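You operate a simulated robot arm through the tools that you are given. There is no shell and no other tool. Be economical: measure what you need, move in short steps, check, and stop when the job is done.

You run a simulated robot arm. Do the job below in one go: nothing can be reset, and whatever is moved stays where it is left.

TASK
Clamp and lock the tray, then lay in the two mushrooms before the jig that match the card.
Fine: stems up; set the size slide to the card's size.

Only the result counts: the job must be done as asked and must still hold three seconds after the hand-in. Knocking over, shifting, dropping, spilling or breaking anything else fails it.

THE ROBOT
A 7-joint arm with a two-finger gripper, on a carriage that runs on a rail from [-15, 1622] to [7, -757] (x, y) and turns from -215 to 117 degrees about z. Base frame: it is fixed where the carriage stands at the start and does not move with it; the origin is on the floor, on the carriage's upright axis, x ahead of it, y to its left, z up; the surface under the hand at the start is at about z = 740. Lengths are in mm, angles in degrees, forces in N, time in s.
Its first joint turns from -149.0 to 149.0 degrees. Places, roughly: clamp lock [800, -400, 800]; clamp slide [900, -400, 800]; size slide [700, -700, 800]; tray [900, -500, 700]. Payload 2.45 kg.
The tool frame sits at the grasp point between the pads (the TCP): z along the fingers, y along the line on which they close. The tips reach 26 mm beyond it. The gripper opens to 96 mm. The gripper's body begins 69 mm behind the TCP.
Orientation is that of the tool frame in the base frame, as a unit quaternion [x, y, z, w]. With the fingers straight down and closing along the base's y, the tool's x points along the base's -x, its y along +y and its z along -z.

THE INTERFACE
- The arm moves only by the tool nudge_tool. Its argument "deltas" is a list of rows, each a list of 2 entries, a list of its own where there are three numbers: the shift along the tool's x, y, z in cm, then the turn, a rotation vector about the tool's x, y, z in degrees. In form: [[[tx, ty, tz], [ax, ay, az]], ...]. A call has 1 to 8 rows; each row is the pose to reach, as a shift and turn from the pose commanded when the call began, along the tool's axes at that moment. "gripper" is the opening in per cent of the stroke, from 0 (shut) to 100 (fully open), set as the call begins (left out, the last holds). Rows are played at 5 a second. More than 50 mm and 8.6 degrees between two rows, or a gripper value outside its range, and nothing of the call is played. A pose out of reach is approached as far as the arm can. The call stops where the force on the tool passes 70 N (or 10 N more than at its start, if that is more) or the arm is blocked; 0.2 s more then pass. The fingers move at their own pace and stop on an object; they squeeze with about 26 N. The grip force told is the motor's: it shows also when the fingers shut on nothing. Time passes only in rows, and 0.2 s behind the last, so rows that repeat a pose let the fingers close. The reply holds the time, the measured pose of the TCP, the force on the tool along the base axes, the opening and the grip force, in the units named above and with some noise, with the torque about the TCP (base axes, N m) and any sound that the robot's microphone picked up.
- Cameras (640 x 400 px; columns grow to the right, rows downward): "scene" is now at [28.3, 122.2, 1558.5]; the picture's right is [-0.54, -0.84, 0.00], its down [-0.51, 0.33, -0.79] and it looks along [0.67, -0.43, -0.61] (base axes); focal length 287 px, centre (320, 200). "wrist" rides on the gripper at [82, 3, -98] in the tool frame; the picture's right is [-0.04, 1.00, 0.00], its down [-0.73, -0.03, -0.68] and it looks along [-0.68, -0.03, 0.73] (tool axes); focal length 256 px, centre (320, 200). There is no depth. A picture from a camera that has moved, and an enlarged one, comes with that camera's place and axes in the base frame and with its lens.
- capture(camera): a new picture of that camera. No time passes.
- lift_body(by): slides the trunk up (or, below 0, down) by that many mm; the arm and the scene camera ride with it, the base frame stays. It gives what a move gives, with no picture.
- roll_base(legs): drives the robot by 1 to 6 legs, each [ahead, left, turn to the left] in mm, mm and degrees, along the robot's own axes; the way and the turn of a leg run together, so that a leg with both is an arc; at most 1500 mm and 180 degrees a leg. The arm and the cameras ride along, it lands a little off, and it stops where it bumps. It keeps to its track: a leg is cut to what the track allows. It gives what a move gives.
- pan_tilt(pan, tilt): turns the head with the scene camera to pan (to the left, within 155 degrees either way) and tilt (down, from -29 to 69), counted from straight ahead of the robot. It gives what a move gives.
- close_up(camera, box): a new picture of the part [left, top, right, bottom] of that camera's present view, enlarged. No time passes.
- close_job(): hands the job in; it is judged then, once.

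Work in short steps. Places have to be worked out from the pictures, the camera data and where the tool is seen: move nearer, look again, correct. Check each grasp and each placing, and mend what went wrong. You have 120 turns and 82 pictures in all, those below and enlarged ones among them. Open the gripper and draw the arm clear of the work before you hand the job in, unless the task says otherwise; then end with one line.

The tools are called after "Emit:" as name(argument=value, ...) on one line, values as JSON. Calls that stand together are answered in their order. nudge_tool: Moves the arm, as the interface text tells. Its arguments: {"type":"object","properties":{"deltas":{"type":"array","items":{"type":"array"}},"gripper":{"type":"number"}},"required":["deltas"]} The other tools are called the same way: lift_body (by) slides the trunk up or down; roll_base (legs) drives the base; pan_tilt (pan, tilt) turns the head that bears the scene camera; capture (camera) takes a picture; close_up (camera, box) takes an enlarged picture of a part of a camera's view; close_job () hands the job in.

At the start:

```text
clock: 0.0
tcp_pos: [682.1, -337.0, 1054.7]
ee_rot: [0.0, 1.0, 0.0, 0.0]
force: [0.7, -0.4, -0.4]
wrist_torque: [-0.02, 0.02, 0.0]
grip_width: 96.1
finger_force: 0.2
trunk travel left (down, up): [-550.0, 160.0]
robot x, y, heading: [-3.2, -0.4, -0.0]
head pan, tilt: [-32.4, 37.4]
```

scene: 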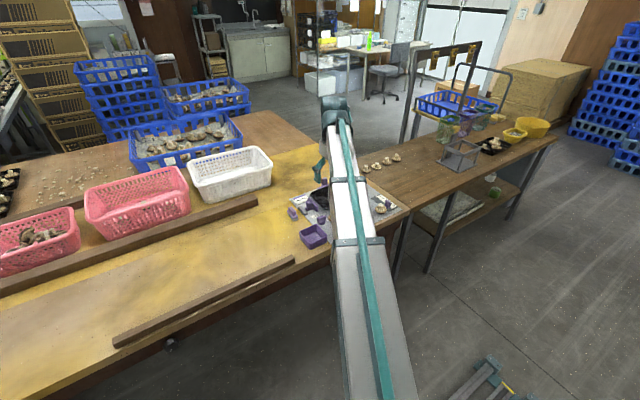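
wrist: 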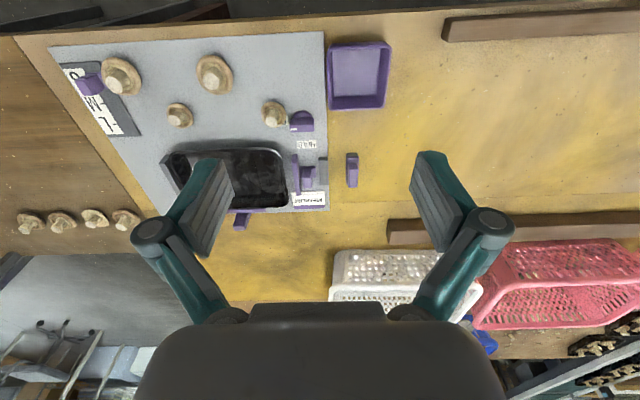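

The wrist picture shows the jig, its levers, a card and four mushrooms on the plate. I'll enlarge both to read the details.

Emit:
close_up(camera="wrist", box=[40, 30, 200, 150])

Emit:
close_up(camera="wrist", box=[150, 80, 390, 240])

Emit:
close_up(camera="scene", box=[270, 140, 430, 260])

```text
3.33 times, centred on (120, 90) of wrist
camera zoom: at [600.3, -333.3, 1152.6], right [0.04, 1.0, 0.0], down [0.73, -0.03, 0.68], along [0.68, -0.03, -0.73], focal length 853 px, centre (987, 567)
```

zoom: 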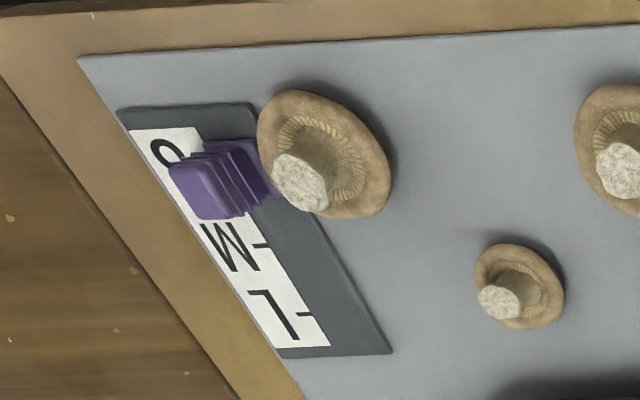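

```text
2.50 times, centred on (270, 160) of wrist
camera zoom: at [600.3, -333.3, 1152.6], right [0.04, 1.0, 0.0], down [0.73, -0.03, 0.68], along [0.68, -0.03, -0.73], focal length 640 px, centre (445, 300)
```

zoom: 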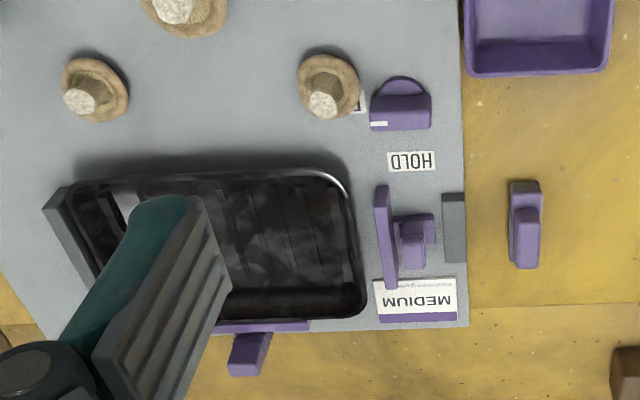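

```text
3.33 times, centred on (350, 200) of scene
camera zoom: at [28.3, 122.2, 1558.5], right [-0.54, -0.84, 0.0], down [-0.51, 0.33, -0.79], along [0.67, -0.43, -0.61], focal length 958 px, centre (220, 200)
```

zoom: 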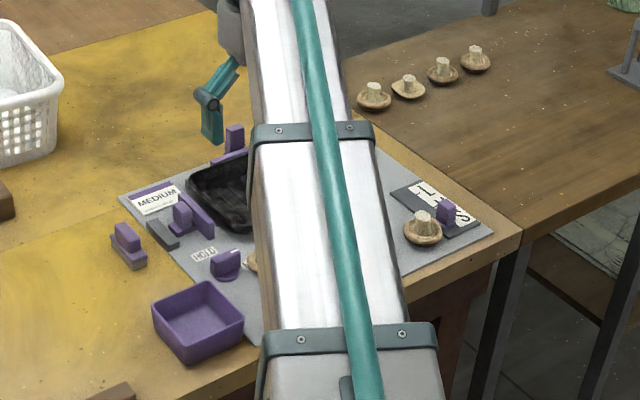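

I'll move over the jig for a closer look at the card, knob and clamp.

Emit:
nudge_tool(deltas=[[[0, -2, 4], [0, 0, 0]], [[-2, -4, 8], [0, 0, 0]], [[-4, -6, 10], [0, 0, 0]], [[-6, -6, 13], [0, 0, 0]]])

Emit:
capture(camera="wrist")

```text
clock: 1.0
tcp_pos: [744.3, -395.5, 927.1]
ee_rot: [0.0, 1.0, 0.0, 0.0]
force: [-0.7, -0.2, 0.6]
wrist_torque: [0.0, 0.0, 0.0]
grip_width: 96.0
finger_force: 0.0
trunk travel left (down, up): [-550.0, 160.0]
robot x, y, heading: [0.8, -1.8, 0.2]
head pan, tilt: [-32.4, 37.4]
```

```text
76 pictures are left
camera wrist: at [662.9, -392.6, 1024.4], right [0.04, 1.0, 0.0], down [0.73, -0.03, 0.68], along [0.68, -0.03, -0.73], focal length 256 px, centre (320, 200)
```

wrist: 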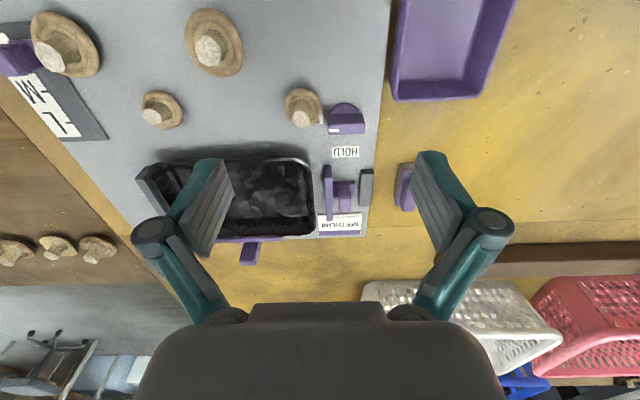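

Emit:
close_up(camera="wrist", box=[270, 80, 430, 250])

Emit:
close_up(camera="wrist", box=[310, 205, 374, 245])

Emit:
close_up(camera="wrist", box=[120, 130, 320, 270])

```text
2.35 times, centred on (350, 165) of wrist
camera zoom: at [662.9, -392.6, 1024.4], right [0.04, 1.0, 0.0], down [0.73, -0.03, 0.68], along [0.68, -0.03, -0.73], focal length 602 px, centre (249, 282)
```

zoom: 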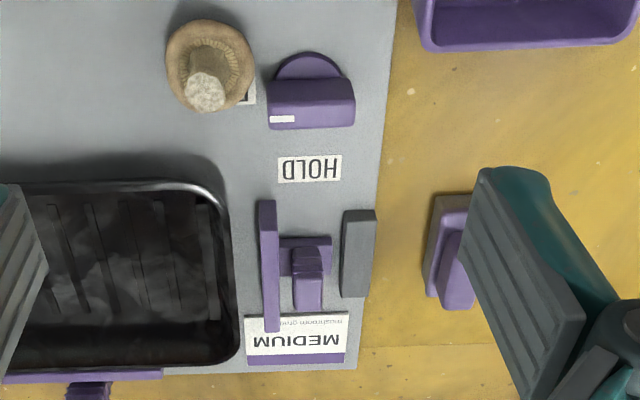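

```text
10.00 times, centred on (342, 225) of wrist
camera zoom: at [662.9, -392.6, 1024.4], right [0.04, 1.0, 0.0], down [0.73, -0.03, 0.68], along [0.68, -0.03, -0.73], focal length 2560 px, centre (100, -50)
```

zoom: 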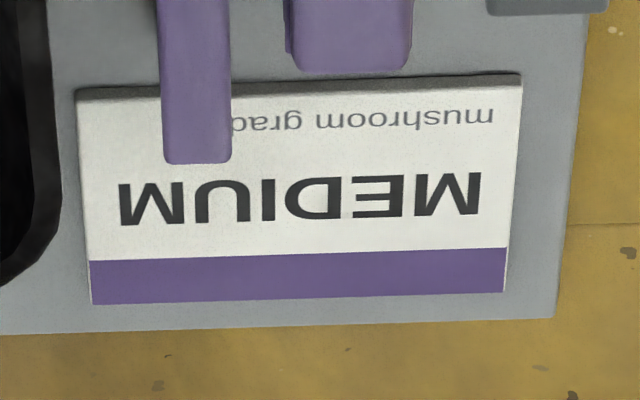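

```text
2.86 times, centred on (220, 200) of wrist
camera zoom: at [662.9, -392.6, 1024.4], right [0.04, 1.0, 0.0], down [0.73, -0.03, 0.68], along [0.68, -0.03, -0.73], focal length 731 px, centre (606, 200)
```

zoom: 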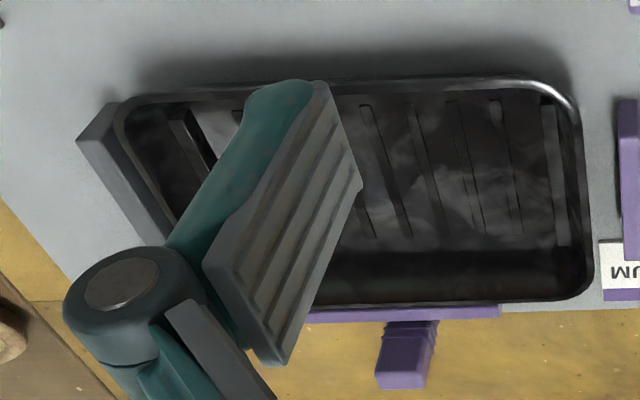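

The card reads MEDIUM. I'll pull the camera back over the near half to compare the four mushrooms and see the size slide.

Emit:
nudge_tool(deltas=[[[4, -4, 0], [0, 0, 0]], [[8, -8, 0], [0, 0, 0]], [[12, -12, 1], [0, 0, 0]], [[14.5, -14.5, 2], [0, 0, 0]]])

Emit:
capture(camera="wrist")

Emit:
close_up(camera="wrist", box=[180, 100, 480, 290])

```text
refused: row 1 steps farther than a row can; nothing moved
```

```text
72 pictures are left
camera wrist: at [662.9, -392.6, 1024.4], right [0.04, 1.0, 0.0], down [0.73, -0.03, 0.68], along [0.68, -0.03, -0.73], focal length 256 px, centre (320, 200)
```

wrist: 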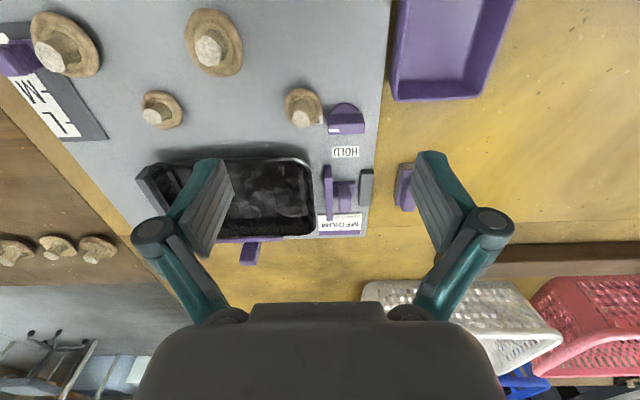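

```text
2.11 times, centred on (330, 195) of wrist
camera zoom: at [662.9, -392.6, 1024.4], right [0.04, 1.0, 0.0], down [0.73, -0.03, 0.68], along [0.68, -0.03, -0.73], focal length 539 px, centre (299, 210)
```

zoom: 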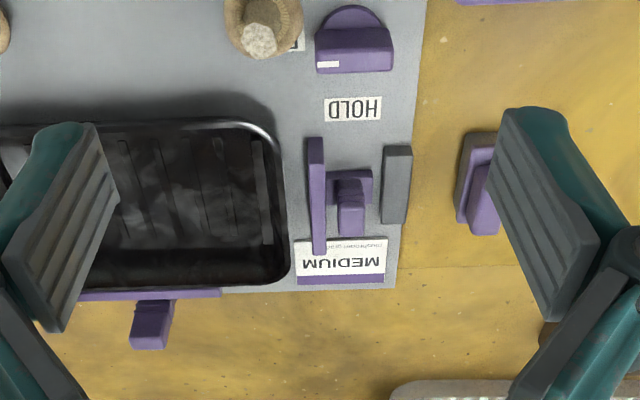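

The steps were over 50 mm (diagonal); I'll repeat with shorter ones.

Emit:
nudge_tool(deltas=[[[3, -3, 0], [0, 0, 0]], [[6, -6, 0], [0, 0, 0]], [[9, -9, 1], [0, 0, 0]], [[12, -12, 2], [0, 0, 0]], [[14.5, -14.5, 2], [0, 0, 0]]])

Emit:
capture(camera="wrist")

```text
clock: 2.2
tcp_pos: [597.5, -540.0, 909.3]
ee_rot: [0.0, 1.0, 0.0, 0.0]
force: [-0.4, -0.3, 0.2]
wrist_torque: [-0.02, -0.01, 0.03]
grip_width: 95.8
finger_force: 0.1
trunk travel left (down, up): [-550.0, 160.0]
robot x, y, heading: [-2.2, -2.6, 0.4]
head pan, tilt: [-32.4, 37.4]
```

```text
70 pictures are left
camera wrist: at [515.0, -536.5, 1007.1], right [0.04, 1.0, 0.0], down [0.73, -0.03, 0.68], along [0.68, -0.03, -0.73], focal length 256 px, centre (320, 200)
```

wrist: 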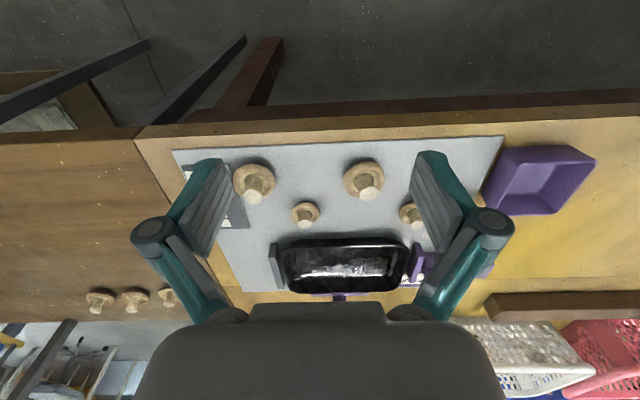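

Emit:
close_up(camera="wrist", box=[220, 140, 440, 300])

Emit:
close_up(camera="wrist", box=[60, 270, 200, 330])

```text
2.50 times, centred on (330, 220) of wrist
camera zoom: at [515.0, -536.5, 1007.1], right [0.04, 1.0, 0.0], down [0.73, -0.03, 0.68], along [0.68, -0.03, -0.73], focal length 640 px, centre (295, 150)
```

zoom: 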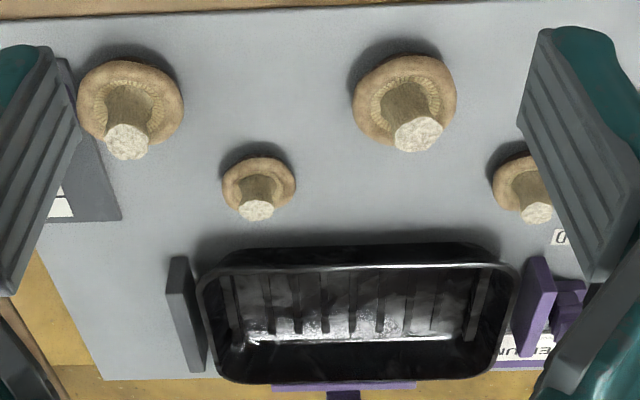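

```text
4.57 times, centred on (130, 300) of wrist
camera zoom: at [515.0, -536.5, 1007.1], right [0.04, 1.0, 0.0], down [0.73, -0.03, 0.68], along [0.68, -0.03, -0.73], focal length 1170 px, centre (1189, -257)
```

zoom: 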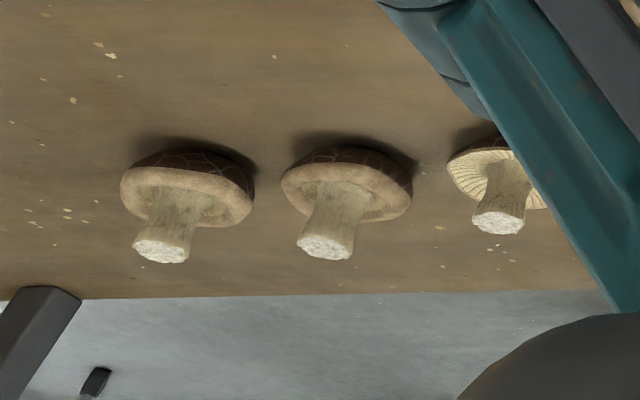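

On the plate two caps measure about 53 mm and two about 41 mm. I need evidence of what "medium" means, so I'll look at the size slide up close and around the room for a reference.

Emit:
nudge_tool(deltas=[[[2, -4, 1], [0, 0, 0]], [[2, -8, 3], [0, 0, 0]], [[2, -12, 5], [0, 0, 0]]])

Emit:
capture(camera="wrist")

Emit:
close_up(camera="scene", box=[380, 20, 560, 180])

```text
clock: 3.0
tcp_pos: [577.5, -659.3, 857.3]
ee_rot: [0.0, 1.0, 0.0, 0.0]
force: [-0.2, 0.2, -0.1]
wrist_torque: [0.0, 0.02, 0.03]
grip_width: 96.4
finger_force: 0.0
trunk travel left (down, up): [-550.0, 160.0]
robot x, y, heading: [-1.0, 0.7, 0.2]
head pan, tilt: [-32.4, 37.4]
```

```text
67 pictures are left
camera wrist: at [496.3, -657.3, 956.3], right [0.04, 1.0, 0.0], down [0.73, -0.03, 0.68], along [0.68, -0.03, -0.73], focal length 256 px, centre (320, 200)
```

wrist: 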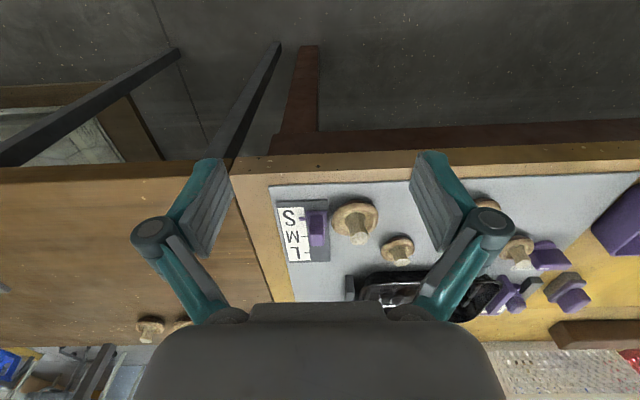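

```text
2.50 times, centred on (470, 100) of scene
camera zoom: at [28.6, 122.0, 1558.6], right [-0.54, -0.84, 0.0], down [-0.51, 0.33, -0.79], along [0.67, -0.43, -0.61], focal length 718 px, centre (-55, 450)
```

zoom: 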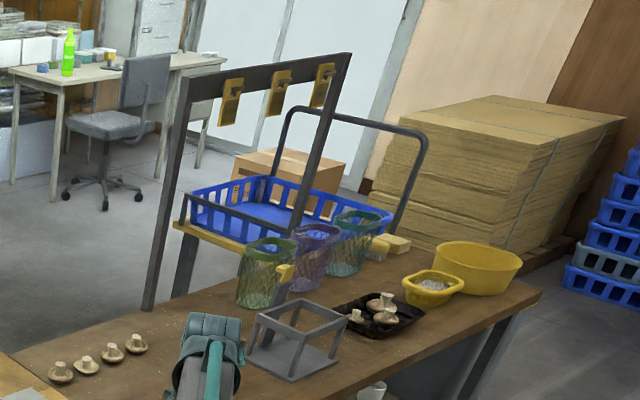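

Emit:
close_up(camera="scene", box=[470, 115, 550, 165])

Emit:
close_up(camera="wrist", box=[260, 180, 420, 280])

Emit:
close_up(camera="scene", box=[340, 130, 420, 220])

```text
8.00 times, centred on (510, 140) of scene
camera zoom: at [28.6, 122.0, 1558.6], right [-0.54, -0.84, 0.0], down [-0.51, 0.33, -0.79], along [0.67, -0.43, -0.61], focal length 2298 px, centre (-1200, 680)
```

zoom: 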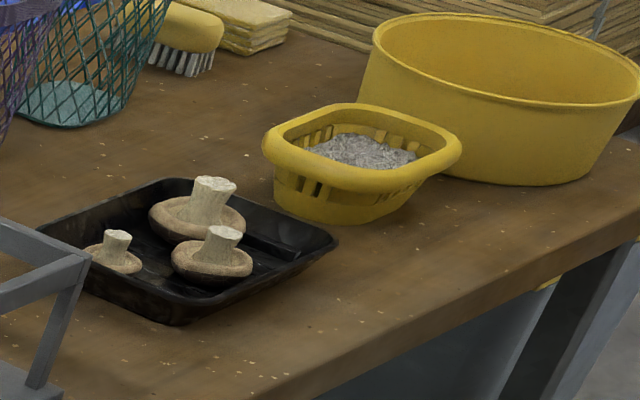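

```text
4.00 times, centred on (340, 230) of wrist
camera zoom: at [496.3, -657.3, 956.3], right [0.04, 1.0, 0.0], down [0.73, -0.03, 0.68], along [0.68, -0.03, -0.73], focal length 1024 px, centre (240, 80)
```

zoom: 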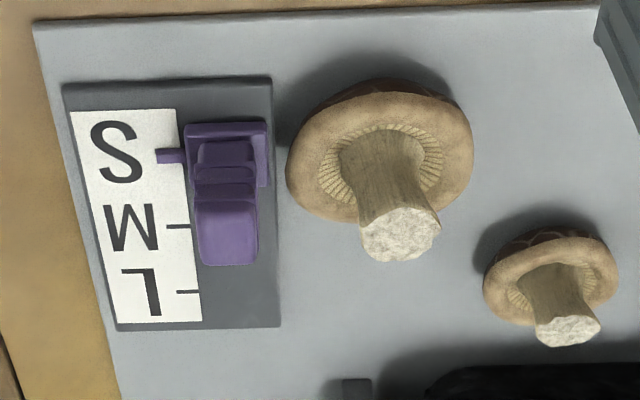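

```text
4.44 times, centred on (380, 175) of scene
camera zoom: at [28.6, 122.0, 1558.6], right [-0.54, -0.84, 0.0], down [-0.51, 0.33, -0.79], along [0.67, -0.43, -0.61], focal length 1277 px, centre (53, 311)
```

zoom: 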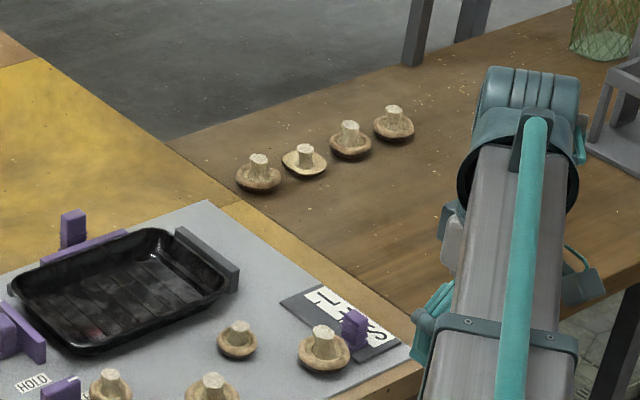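

There is a sample tray with small/medium/large at about 39/55/68 mm, so the two 53 mm caps (M1, M2) are the mediums. Now a clear look at the clamp parts from the scene camera.

Emit:
close_up(camera="scene", box=[285, 155, 405, 245])

Emit:
close_up(camera="scene", box=[280, 180, 350, 225])

```text
4.44 times, centred on (345, 200) of scene
camera zoom: at [28.6, 122.0, 1558.6], right [-0.54, -0.84, 0.0], down [-0.51, 0.33, -0.79], along [0.67, -0.43, -0.61], focal length 1277 px, centre (209, 200)
```

zoom: 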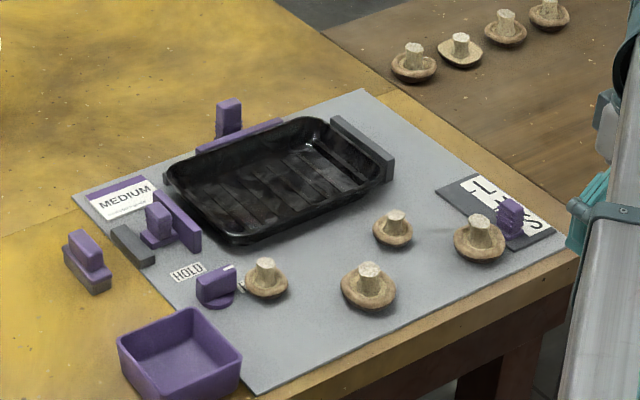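

```text
8.89 times, centred on (315, 202) of scene
camera zoom: at [28.6, 122.0, 1558.6], right [-0.54, -0.84, 0.0], down [-0.51, 0.33, -0.79], along [0.67, -0.43, -0.61], focal length 2553 px, centre (364, 178)
```

zoom: 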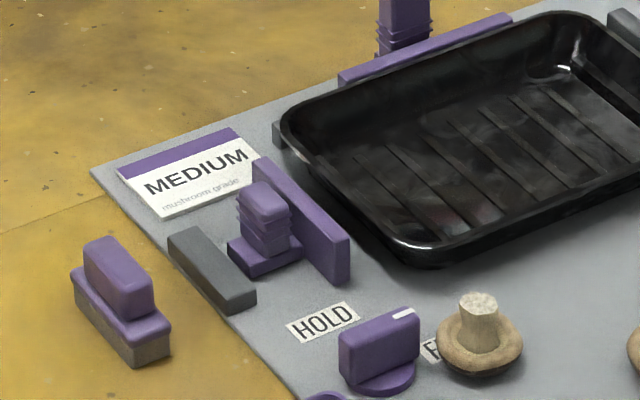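

The T-shaped slide is right of the tray; the lock knob's mark points to F(REE) and must turn 90° to HOLD. I'll raise the arm and roll the base 300 mm toward −y for better reach.

Emit:
nudge_tool(deltas=[[[0, 3, -4], [0, 0, 0]], [[0, 6, -8], [0, 0, 0]], [[0, 10, -11], [0, 0, 0]], [[0, 14, -14], [0, 0, 0]]])

Emit:
roll_base(legs=[[0, -300, 0]])

```text
clock: 4.0
tcp_pos: [578.9, -521.2, 993.8]
ee_rot: [-0.001, 1.0, 0.0, 0.0]
force: [-0.3, 0.2, -0.8]
wrist_torque: [-0.02, 0.0, -0.01]
grip_width: 95.8
finger_force: 0.0
trunk travel left (down, up): [-550.0, 160.0]
robot x, y, heading: [-1.5, -0.8, 0.1]
head pan, tilt: [-32.4, 37.4]
```

```text
clock: 6.1
tcp_pos: [583.7, -823.9, 994.1]
ee_rot: [0.0, 1.0, 0.0, -0.001]
force: [0.2, 0.6, 0.0]
wrist_torque: [0.01, 0.0, 0.01]
grip_width: 95.9
finger_force: 0.1
trunk travel left (down, up): [-550.0, 160.0]
robot x, y, heading: [0.8, -304.8, 0.1]
head pan, tilt: [-32.4, 37.4]
```

Emit:
nudge_tool(deltas=[[[-2.1, 3.9, 0], [0, 0, 5.625]], [[-4.2, 7.8, 0], [0, 0, 11.25]], [[-6.3, 11.7, 0], [0, 0, 16.875]], [[-8.4, 15.6, 0], [0, 0, 22.5]], [[-10.5, 19.5, 0], [0, 0, 28.125]], [[-12.6, 23.4, 0], [0, 0, 33.75]], [[-14.7, 27.3, 0], [0, 0, 39.375]], [[-16.8, 31.2, 0], [0, 0, 45]]])

Emit:
nudge_tool(deltas=[[[1, 3.3, 1.6], [0, 0, 5.625]], [[2, 6.5, 3.2], [0, 0, 11.25]], [[3, 9.8, 4.9], [0, 0, 16.875]], [[4, 13, 6.5], [0, 0, 22.5]], [[5, 16.3, 8.1], [0, 0, 28.125]], [[6, 19.6, 9.7], [0, 0, 33.75]], [[7, 22.9, 11.4], [0, 0, 39.375]], [[8, 26.1, 13], [0, 0, 45]]])

Emit:
capture(camera="wrist")

```text
clock: 7.9
tcp_pos: [749.8, -512.1, 997.0]
ee_rot: [0.383, 0.924, 0.001, 0.0]
force: [-0.3, 0.0, 0.1]
wrist_torque: [0.01, 0.0, 0.0]
grip_width: 96.1
finger_force: 0.1
trunk travel left (down, up): [-550.0, 160.0]
robot x, y, heading: [4.7, -305.2, -0.0]
head pan, tilt: [-32.4, 37.4]
```

```text
clock: 9.7
tcp_pos: [882.3, -271.0, 861.4]
ee_rot: [0.708, 0.706, 0.0, 0.0]
force: [-0.3, -0.8, 0.4]
wrist_torque: [0.0, -0.01, 0.01]
grip_width: 96.1
finger_force: 0.1
trunk travel left (down, up): [-550.0, 160.0]
robot x, y, heading: [0.9, -305.1, 0.0]
head pan, tilt: [-32.4, 37.4]
```

```text
60 pictures are left
camera wrist: at [885.0, -188.8, 958.9], right [1.0, -0.04, 0.0], down [-0.03, -0.73, 0.68], along [-0.03, -0.68, -0.73], focal length 256 px, centre (320, 200)
```

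wrist: 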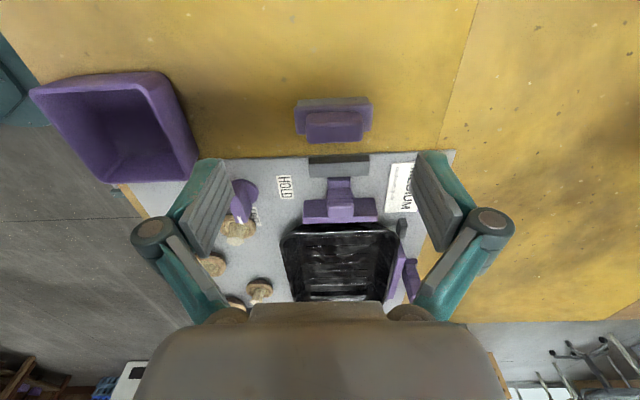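

Emit:
close_up(camera="wrist", box=[220, 85, 420, 245])

```text
2.50 times, centred on (320, 165) of wrist
camera zoom: at [885.0, -188.8, 958.9], right [1.0, -0.04, 0.0], down [-0.03, -0.73, 0.68], along [-0.03, -0.68, -0.73], focal length 640 px, centre (320, 288)
```

zoom: 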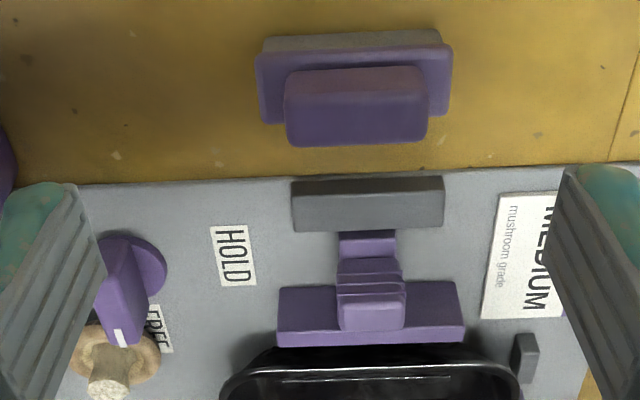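

The slide handle is at about (897, −360), ~24 mm wide. I'll move above it with half-open gripper and descend part way.

Emit:
nudge_tool(deltas=[[[-3, 0.5, 1], [0, 0, 0]], [[-6, 1, 2], [0, 0, 0]], [[-8.9, 1.5, 3], [0, 0, 0]], [[-8.9, 1.5, 5], [0, 0, 0]]], gripper=60)

Emit:
capture(camera="wrist")

```text
clock: 10.7
tcp_pos: [894.2, -360.8, 813.5]
ee_rot: [0.707, 0.707, 0.0, 0.0]
force: [0.2, -0.2, 0.1]
wrist_torque: [0.0, -0.02, 0.0]
grip_width: 57.6
finger_force: 0.0
trunk travel left (down, up): [-550.0, 160.0]
robot x, y, heading: [-1.3, -302.0, 0.1]
head pan, tilt: [-32.4, 37.4]
```

```text
58 pictures are left
camera wrist: at [897.8, -277.5, 911.2], right [1.0, -0.04, 0.0], down [-0.03, -0.73, 0.68], along [-0.03, -0.68, -0.73], focal length 256 px, centre (320, 200)
```

wrist: 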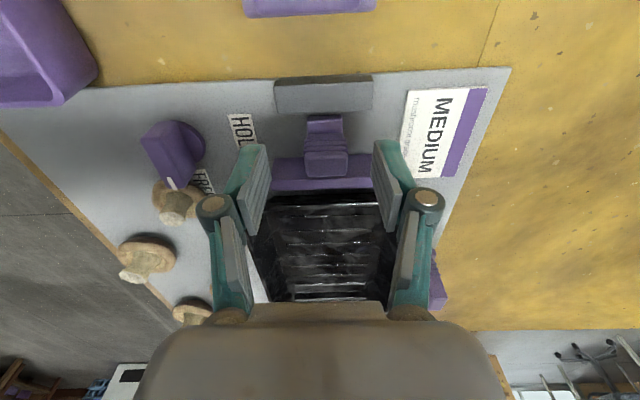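

Handle top triangulates to (897, −362, 789). Descend 24 mm and close on it.

Emit:
nudge_tool(deltas=[[[-0.1, 0.25, 1.2], [0, 0, 0]], [[-0.1, 0.25, 2.4], [0, 0, 0]]])

Emit:
nudge_tool(deltas=[[[0, 0, 0], [0, 0, 0]], [[0, 0, 0], [0, 0, 0]], [[0, 0, 0], [0, 0, 0]]], gripper=0)

Emit:
capture(camera="wrist")

```text
clock: 11.3
tcp_pos: [897.5, -360.9, 788.2]
ee_rot: [0.707, 0.707, 0.0, 0.0]
force: [-0.7, 0.5, 0.0]
wrist_torque: [-0.02, -0.01, -0.02]
grip_width: 57.4
finger_force: 0.0
trunk travel left (down, up): [-550.0, 160.0]
robot x, y, heading: [2.9, -306.1, 0.3]
head pan, tilt: [-32.4, 37.4]
```

```text
clock: 12.1
tcp_pos: [897.3, -360.0, 789.2]
ee_rot: [0.706, 0.708, 0.0, 0.0]
force: [9.5, -1.5, 0.6]
wrist_torque: [0.04, -0.28, 0.23]
grip_width: 25.3
finger_force: 44.7
trunk travel left (down, up): [-550.0, 160.0]
robot x, y, heading: [5.2, -302.5, 0.2]
head pan, tilt: [-32.4, 37.4]
```

```text
57 pictures are left
camera wrist: at [900.9, -278.8, 886.9], right [1.0, -0.04, 0.0], down [-0.03, -0.73, 0.68], along [-0.02, -0.68, -0.73], focal length 256 px, centre (320, 200)
```

wrist: 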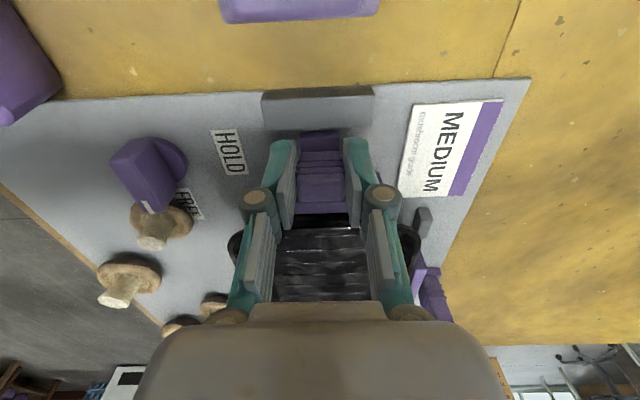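

Handle is gripped. Now push the slide toward the tray (−y) in small steps, watching force.

Emit:
nudge_tool(deltas=[[[-0.4, -0.1, 0], [0, 0, 0]], [[-0.8, -0.1, 0], [0, 0, 0]], [[-1.2, -0.1, 0], [0, 0, 0]]])

```text
clock: 12.9
tcp_pos: [897.9, -372.9, 789.0]
ee_rot: [0.707, 0.708, 0.002, 0.002]
force: [31.3, 1.5, 5.5]
wrist_torque: [0.28, -0.46, 0.4]
grip_width: 25.4
finger_force: 44.4
trunk travel left (down, up): [-550.0, 160.0]
robot x, y, heading: [-1.2, -305.3, -0.1]
head pan, tilt: [-32.4, 37.4]
```

x-force rose, so the handle sits slightly further +x; correct by 1.5 mm and keep pushing.

Emit:
nudge_tool(deltas=[[[0, 0.14, 0], [0, 0, 0]], [[-0.3, 0.14, 0], [0, 0, 0]], [[-0.6, 0.14, 0], [0, 0, 0]]])

Emit:
capture(camera="wrist")

```text
clock: 13.7
tcp_pos: [897.5, -379.9, 789.3]
ee_rot: [0.707, 0.707, 0.001, 0.001]
force: [23.1, 1.4, -4.0]
wrist_torque: [0.36, -0.68, 0.28]
grip_width: 25.5
finger_force: 44.9
trunk travel left (down, up): [-550.0, 160.0]
robot x, y, heading: [4.3, -305.4, 0.2]
head pan, tilt: [-32.4, 37.4]
```

```text
56 pictures are left
camera wrist: at [900.9, -297.0, 886.9], right [1.0, -0.04, 0.0], down [-0.03, -0.73, 0.68], along [-0.02, -0.68, -0.73], focal length 256 px, centre (320, 200)
```

wrist: 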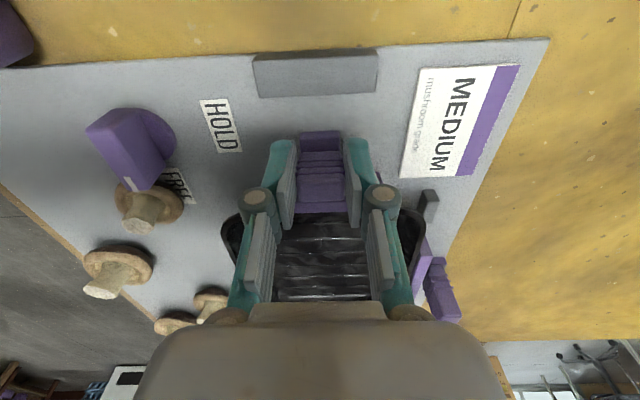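

Slide has moved 20 mm with no tray contact yet. Continue in small steps, relieving x.

Emit:
nudge_tool(deltas=[[[-0.2, 0.12, 0], [0, 0, 0]], [[-0.4, 0.12, 0], [0, 0, 0]], [[-0.6, 0.12, 0], [0, 0, 0]]])

```text
clock: 14.5
tcp_pos: [898.8, -385.4, 788.4]
ee_rot: [0.706, 0.708, 0.0, 0.001]
force: [14.8, -0.1, -8.5]
wrist_torque: [-0.07, -0.5, 0.3]
grip_width: 25.5
finger_force: 45.1
trunk travel left (down, up): [-550.0, 160.0]
robot x, y, heading: [4.0, -303.3, 0.0]
head pan, tilt: [-32.4, 37.4]
```

Emit:
nudge_tool(deltas=[[[-0.2, 0.06, 0], [0, 0, 0]], [[-0.4, 0.06, 0], [0, 0, 0]], [[-0.6, 0.06, 0], [0, 0, 0]]])

Emit:
close_up(camera="wrist", box=[200, 40, 460, 310])

```text
clock: 15.3
tcp_pos: [898.4, -390.3, 788.9]
ee_rot: [0.707, 0.708, 0.0, 0.0]
force: [12.3, 2.0, -4.1]
wrist_torque: [-0.32, -0.27, 0.26]
grip_width: 25.5
finger_force: 45.0
trunk travel left (down, up): [-550.0, 160.0]
robot x, y, heading: [5.0, -303.0, 0.2]
head pan, tilt: [-32.4, 37.4]
```

```text
1.48 times, centred on (330, 175) of wrist
camera zoom: at [901.5, -308.9, 886.9], right [1.0, -0.04, 0.0], down [-0.03, -0.73, 0.68], along [-0.03, -0.68, -0.73], focal length 379 px, centre (305, 237)
```

zoom: 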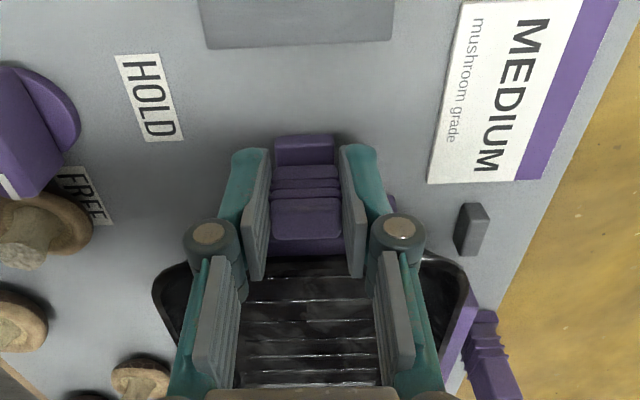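

Emit:
nudge_tool(deltas=[[[-0.3, 0.08, 0], [0, 0, 0]], [[-0.6, 0.08, 0], [0, 0, 0]], [[-0.9, 0.08, 0], [0, 0, 0]]])

Emit:
close_up(camera="scene", box=[285, 155, 405, 245])

```text
clock: 16.1
tcp_pos: [899.4, -392.5, 789.0]
ee_rot: [0.705, 0.709, 0.001, -0.003]
force: [7.7, 32.9, -7.7]
wrist_torque: [0.45, -0.17, 0.2]
grip_width: 25.3
finger_force: 45.2
trunk travel left (down, up): [-550.0, 160.0]
robot x, y, heading: [2.3, -300.2, 0.3]
head pan, tilt: [-32.4, 37.4]
```

```text
4.44 times, centred on (345, 200) of scene
camera zoom: at [32.1, -177.6, 1558.2], right [-0.53, -0.85, 0.0], down [-0.51, 0.32, -0.79], along [0.67, -0.42, -0.61], focal length 1277 px, centre (209, 200)
```

zoom: 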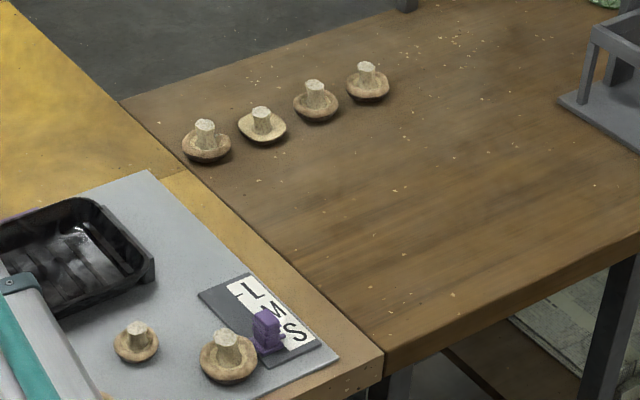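

Contact: 33 N along y, slide stopped at −392.5. I'll relax the command offset, release and lift, then look.

Emit:
nudge_tool(deltas=[[[0.55, 0.03, 0], [0, 0, 0]]])

Emit:
nudge_tool(deltas=[[[0, 0, 0], [0, 0, 0]], [[0, 0, 0], [0, 0, 0]], [[0, 0, -3], [0, 0, 0]], [[3, 0, -6], [0, 0, 0]], [[6, 0, -8], [0, 0, 0]]], gripper=60)

Emit:
capture(camera="wrist")

```text
clock: 16.5
tcp_pos: [899.1, -391.9, 789.3]
ee_rot: [0.707, 0.707, 0.002, -0.004]
force: [4.8, 24.6, -9.3]
wrist_torque: [1.46, -0.13, 0.26]
grip_width: 25.7
finger_force: 45.1
trunk travel left (down, up): [-550.0, 160.0]
robot x, y, heading: [-1.4, -304.0, -0.0]
head pan, tilt: [-32.4, 37.4]
```

```text
clock: 17.7
tcp_pos: [897.8, -334.8, 870.2]
ee_rot: [0.707, 0.707, -0.001, 0.0]
force: [0.2, -0.4, 0.2]
wrist_torque: [-0.01, 0.0, -0.01]
grip_width: 57.6
finger_force: 0.0
trunk travel left (down, up): [-550.0, 160.0]
robot x, y, heading: [5.6, -303.1, -0.1]
head pan, tilt: [-32.4, 37.4]
```

```text
53 pictures are left
camera wrist: at [900.4, -252.1, 969.0], right [1.0, -0.04, 0.0], down [-0.03, -0.73, 0.68], along [-0.03, -0.68, -0.73], focal length 256 px, centre (320, 200)
```

wrist: 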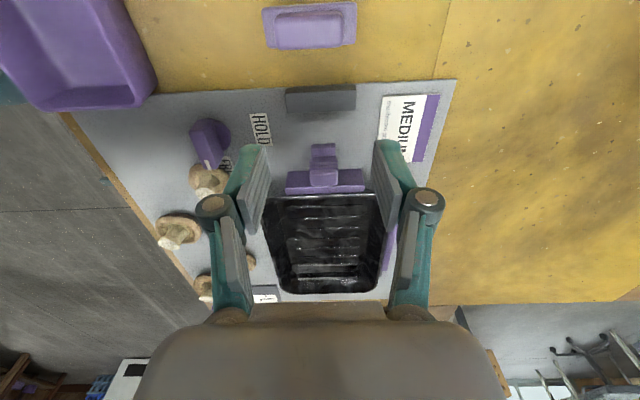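

The jaw is now against the tray. Next the lock knob: zoom for its location.

Emit:
close_up(camera="wrist", box=[160, 90, 400, 300])

Emit:
close_up(camera="wrist", box=[170, 100, 290, 200])

```text
1.90 times, centred on (280, 195) of wrist
camera zoom: at [900.4, -252.1, 969.0], right [1.0, -0.04, 0.0], down [-0.03, -0.73, 0.68], along [-0.03, -0.68, -0.73], focal length 488 px, centre (396, 210)
```

zoom: 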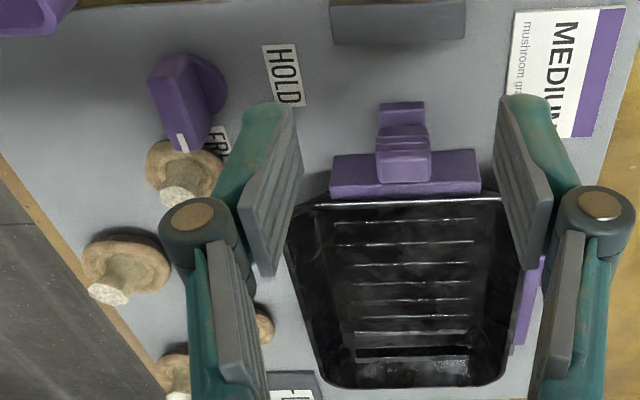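

```text
4.00 times, centred on (230, 150) of wrist
camera zoom: at [900.4, -252.1, 969.0], right [1.0, -0.04, 0.0], down [-0.03, -0.73, 0.68], along [-0.03, -0.68, -0.73], focal length 1024 px, centre (680, 400)
```

zoom: 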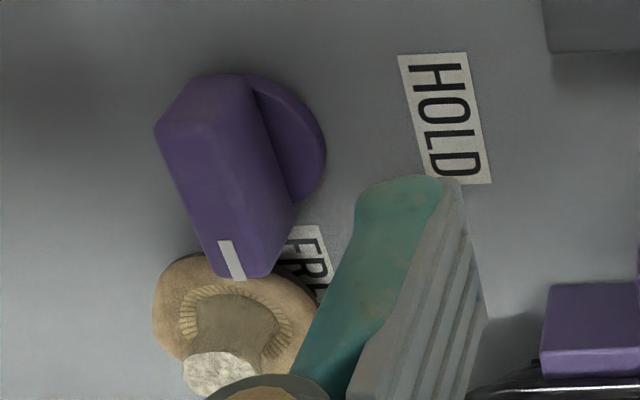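

Knob axis judged near (791, −368). Move above it at a safe height and look.

Emit:
nudge_tool(deltas=[[[-1, -3.6, 0], [0, 0, 0]], [[-2, -7.2, 1], [0, 0, 0]], [[-3.3, -10.7, 3], [0, 0, 0]]])

Emit:
close_up(camera="wrist", box=[220, 80, 420, 240])

```text
clock: 18.5
tcp_pos: [790.5, -368.6, 839.2]
ee_rot: [0.707, 0.708, 0.0, 0.0]
force: [0.4, 0.8, -0.1]
wrist_torque: [-0.03, -0.02, 0.0]
grip_width: 57.6
finger_force: 0.0
trunk travel left (down, up): [-550.0, 160.0]
robot x, y, heading: [4.3, -305.1, 0.2]
head pan, tilt: [-32.4, 37.4]
```

```text
2.50 times, centred on (320, 160) of wrist
camera zoom: at [793.3, -285.8, 937.2], right [1.0, -0.04, 0.0], down [-0.03, -0.73, 0.68], along [-0.03, -0.68, -0.73], focal length 640 px, centre (320, 300)
```

zoom: 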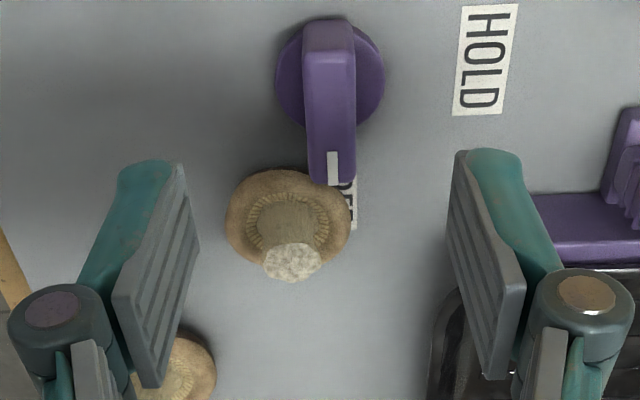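

Knob axis at (792.5, −368), bar 13 mm thick with top ~784. Descend astride it and close.

Emit:
nudge_tool(deltas=[[[0, 0.15, 2], [0, 0, 0]], [[0, 0.15, 4], [0, 0, 0]], [[0, 0.15, 5.3], [0, 0, 0]]])

Emit:
nudge_tool(deltas=[[[0, 0, 0], [0, 0, 0]], [[0, 0, 0], [0, 0, 0]], [[0, 0, 0], [0, 0, 0]], [[0, 0, 0], [0, 0, 0]]], gripper=0)

```text
clock: 19.3
tcp_pos: [792.1, -367.6, 787.9]
ee_rot: [0.706, 0.708, 0.0, 0.001]
force: [-0.1, -0.2, 0.4]
wrist_torque: [0.02, -0.04, 0.01]
grip_width: 57.7
finger_force: 0.1
trunk travel left (down, up): [-550.0, 160.0]
robot x, y, heading: [5.6, -302.0, 0.3]
head pan, tilt: [-32.4, 37.4]
```

```text
clock: 20.3
tcp_pos: [794.1, -367.8, 787.5]
ee_rot: [0.707, 0.707, 0.0, 0.001]
force: [4.1, -0.8, -0.6]
wrist_torque: [0.03, -0.1, 0.44]
grip_width: 14.0
finger_force: 39.9
trunk travel left (down, up): [-550.0, 160.0]
robot x, y, heading: [3.8, -304.2, 0.2]
head pan, tilt: [-32.4, 37.4]
```

Gripped (14 mm). Turn toward HOLD: counter-clockwise from above (tool z negative), first 45°.

Emit:
nudge_tool(deltas=[[[0, 0.03, 0], [0, 0, -6]], [[0, 0.03, 0], [0, 0, -12]], [[0, 0.03, 0], [0, 0, -18]], [[0, 0.03, 0], [0, 0, -24]], [[0, 0.03, 0], [0, 0, -30]], [[0, 0.03, 0], [0, 0, -36]], [[0, 0.03, 0], [0, 0, -42]], [[0, 0.03, 0], [0, 0, -47]]])

```text
clock: 22.1
tcp_pos: [793.0, -368.5, 789.3]
ee_rot: [0.365, 0.931, 0.0, 0.0]
force: [-14.4, -2.4, 10.9]
wrist_torque: [-0.14, 0.28, -0.05]
grip_width: 13.9
finger_force: 40.1
trunk travel left (down, up): [-550.0, 160.0]
robot x, y, heading: [4.9, -302.0, 0.0]
head pan, tilt: [-32.4, 37.4]
```

It turns freely. Continue the remaining ~43°.

Emit:
nudge_tool(deltas=[[[0, 0, 0], [0, 0, -6]], [[0, 0, 0], [0, 0, -12]], [[0, 0, 0], [0, 0, -18]], [[0, 0, 0], [0, 0, -24]], [[0, 0, 0], [0, 0, -30]], [[0, 0, 0], [0, 0, -36]], [[0, 0, 0], [0, 0, -42]], [[0, 0, 0], [0, 0, -44]]])

Emit:
close_up(camera="wrist", box=[220, 80, 420, 240])

```text
clock: 23.9
tcp_pos: [791.0, -369.1, 788.4]
ee_rot: [-0.01, 1.0, -0.001, 0.0]
force: [-20.1, -18.3, 10.9]
wrist_torque: [-0.41, -0.01, -0.62]
grip_width: 13.9
finger_force: 40.0
trunk travel left (down, up): [-550.0, 160.0]
robot x, y, heading: [2.1, -305.9, -0.1]
head pan, tilt: [-32.4, 37.4]
```

```text
2.50 times, centred on (320, 160) of wrist
camera zoom: at [709.4, -367.7, 886.8], right [0.02, 1.0, 0.0], down [0.73, -0.01, 0.68], along [0.68, -0.02, -0.73], focal length 640 px, centre (320, 300)
```

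zoom: 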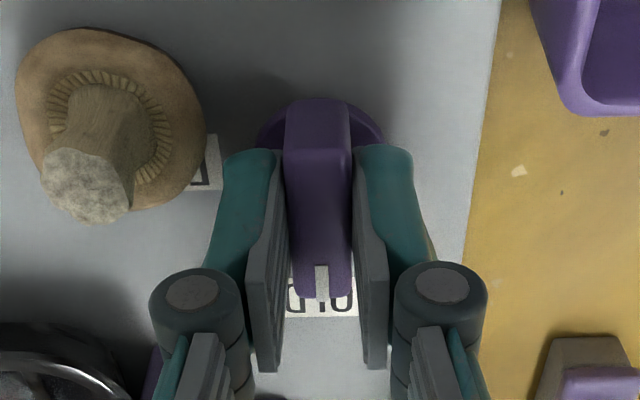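

The mark points at HOLD. Open only slightly (mushroom nearby) and lift.

Emit:
nudge_tool(deltas=[[[0, 0, 0], [0, 0, 0]], [[0, 0, 0], [0, 0, 0]], [[0, 0, -3], [0, 0, 0]], [[0, 0, -7], [0, 0, 0]], [[4, 0, -10], [0, 0, 0]]], gripper=27)

Emit:
capture(camera="wrist")

```text
clock: 25.1
tcp_pos: [754.3, -368.8, 884.5]
ee_rot: [-0.01, 1.0, 0.0, 0.0]
force: [0.8, 0.8, -0.5]
wrist_torque: [0.01, 0.06, 0.02]
grip_width: 25.8
finger_force: 0.2
trunk travel left (down, up): [-550.0, 160.0]
robot x, y, heading: [1.0, -301.1, -0.2]
head pan, tilt: [-32.4, 37.4]
```

```text
48 pictures are left
camera wrist: at [672.3, -367.7, 983.2], right [0.02, 1.0, 0.0], down [0.73, -0.02, 0.68], along [0.68, -0.01, -0.73], focal length 256 px, centre (320, 200)
```

wrist: 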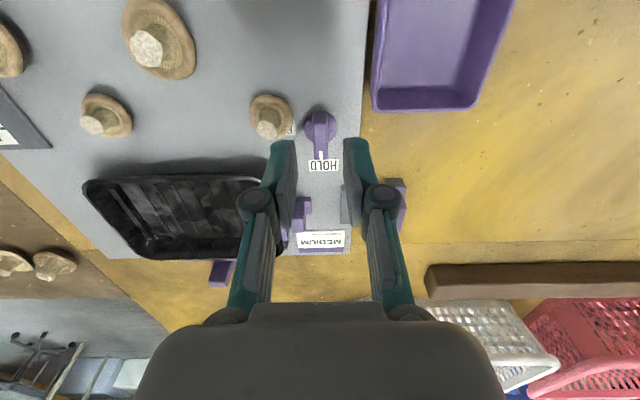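

Lock done. Next, look at medium mushroom M2 near (713, −492).

Emit:
nudge_tool(deltas=[[[1.6, -3.1, 0], [0, 0, 0.3]], [[3.2, -6.2, 0.5], [0, 0, 0.6]], [[4.8, -9.3, 1], [0, 0, 0.9]], [[6.4, -12.3, 1.5], [0, 0, 1.15]]], gripper=60)

Emit:
capture(camera="wrist")

```text
clock: 26.1
tcp_pos: [689.8, -493.0, 870.0]
ee_rot: [0.0, 1.0, 0.0, 0.001]
force: [-0.1, -0.8, 0.0]
wrist_torque: [-0.03, 0.03, -0.05]
grip_width: 57.4
finger_force: 0.0
trunk travel left (down, up): [-550.0, 160.0]
robot x, y, heading: [3.0, -303.8, 0.3]
head pan, tilt: [-32.4, 37.4]
```

```text
47 pictures are left
camera wrist: at [608.6, -489.6, 968.5], right [0.04, 1.0, 0.0], down [0.73, -0.03, 0.68], along [0.68, -0.03, -0.73], focal length 256 px, centre (320, 200)
```

wrist: 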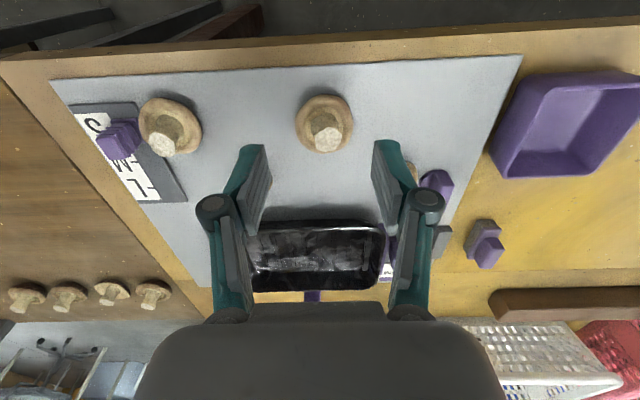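

Emit:
close_up(camera="wrist", box=[230, 80, 430, 310])

Emit:
close_up(camera="wrist", box=[280, 80, 370, 170])

```text
1.74 times, centred on (330, 195) of wrist
camera zoom: at [608.6, -489.6, 968.5], right [0.04, 1.0, 0.0], down [0.73, -0.03, 0.68], along [0.68, -0.03, -0.73], focal length 445 px, centre (303, 209)
```

zoom: 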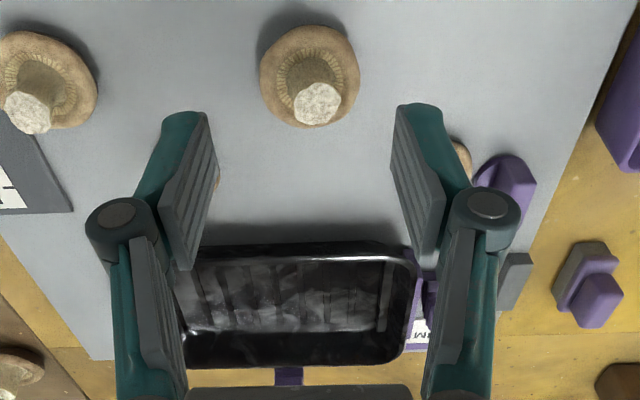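

```text
4.44 times, centred on (325, 125) of wrist
camera zoom: at [608.6, -489.6, 968.5], right [0.04, 1.0, 0.0], down [0.73, -0.03, 0.68], along [0.68, -0.03, -0.73], focal length 1138 px, centre (298, 533)
```

zoom: 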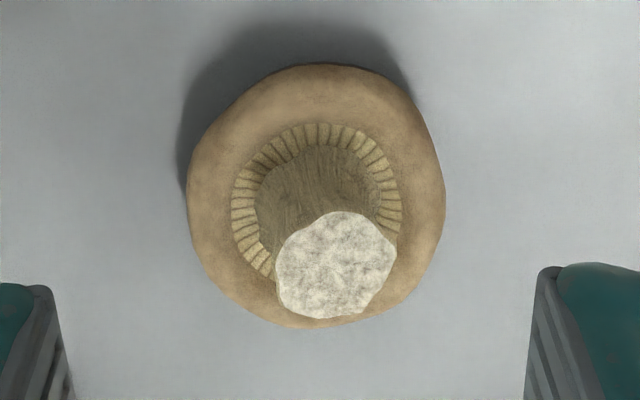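

M2's cap is 52 mm; stem top at about (712, −488, 787), 21 mm thick. Descend astride the stem and close.

Emit:
nudge_tool(deltas=[[[-2.2, 0.5, 2.5], [0, 0, 0]], [[-2.2, 0.5, 5], [0, 0, 0]], [[-2.2, 0.5, 7.6], [0, 0, 0]]])

Emit:
close_up(camera="wrist", box=[220, 80, 420, 240])

```text
clock: 26.9
tcp_pos: [714.3, -487.6, 795.9]
ee_rot: [0.001, 1.0, 0.0, 0.001]
force: [0.4, -1.1, -0.1]
wrist_torque: [0.0, 0.0, -0.05]
grip_width: 57.5
finger_force: 0.0
trunk travel left (down, up): [-550.0, 160.0]
robot x, y, heading: [4.0, -302.6, 0.0]
head pan, tilt: [-32.4, 37.4]
```

```text
2.50 times, centred on (320, 160) of wrist
camera zoom: at [631.9, -483.9, 894.1], right [0.04, 1.0, 0.0], down [0.73, -0.03, 0.68], along [0.68, -0.03, -0.73], focal length 640 px, centre (320, 300)
```

zoom: 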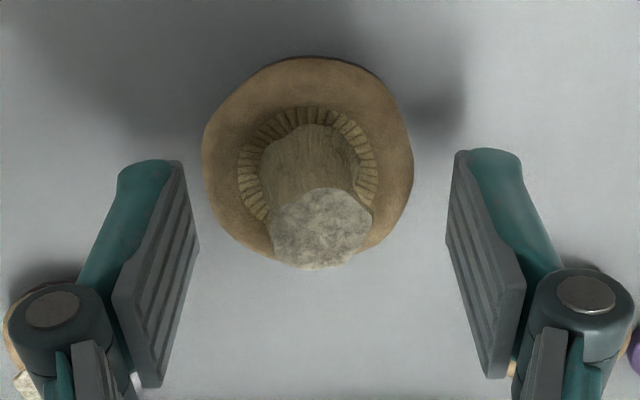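

Emit:
nudge_tool(deltas=[[[0.1, 0, 0.3], [0, 0, 0]], [[0.1, 0, 0.3], [0, 0, 0]], [[0.1, 0, 0.3], [0, 0, 0]], [[0.1, 0, 0.3], [0, 0, 0]]], gripper=0)

Emit:
nudge_tool(deltas=[[[0, 0, -1], [0, 0, 0]], [[0, 0, -4], [0, 0, 0]], [[0, 0, -7], [0, 0, 0]]])

Emit:
capture(camera="wrist")

```text
clock: 27.9
tcp_pos: [712.8, -488.3, 794.0]
ee_rot: [0.001, 1.0, -0.001, 0.0]
force: [0.1, -0.3, 0.7]
wrist_torque: [-0.06, 0.0, 0.0]
grip_width: 19.3
finger_force: 12.0
trunk travel left (down, up): [-550.0, 160.0]
robot x, y, heading: [2.6, -300.0, 0.4]
head pan, tilt: [-32.4, 37.4]
```

```text
clock: 28.7
tcp_pos: [712.6, -491.6, 862.2]
ee_rot: [0.0, 1.0, 0.0, 0.0]
force: [-0.1, -0.3, 0.5]
wrist_torque: [0.03, 0.04, 0.01]
grip_width: 18.9
finger_force: 11.9
trunk travel left (down, up): [-550.0, 160.0]
robot x, y, heading: [-0.3, -299.4, 0.2]
head pan, tilt: [-32.4, 37.4]
```

```text
43 pictures are left
camera wrist: at [631.0, -486.9, 960.8], right [0.04, 1.0, 0.0], down [0.73, -0.03, 0.68], along [0.68, -0.03, -0.73], focal length 256 px, centre (320, 200)
```

wrist: 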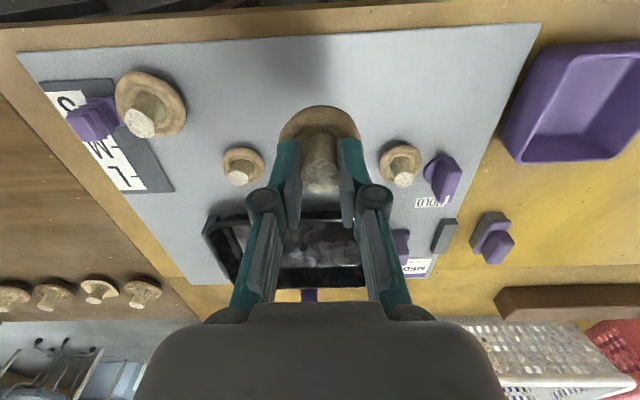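

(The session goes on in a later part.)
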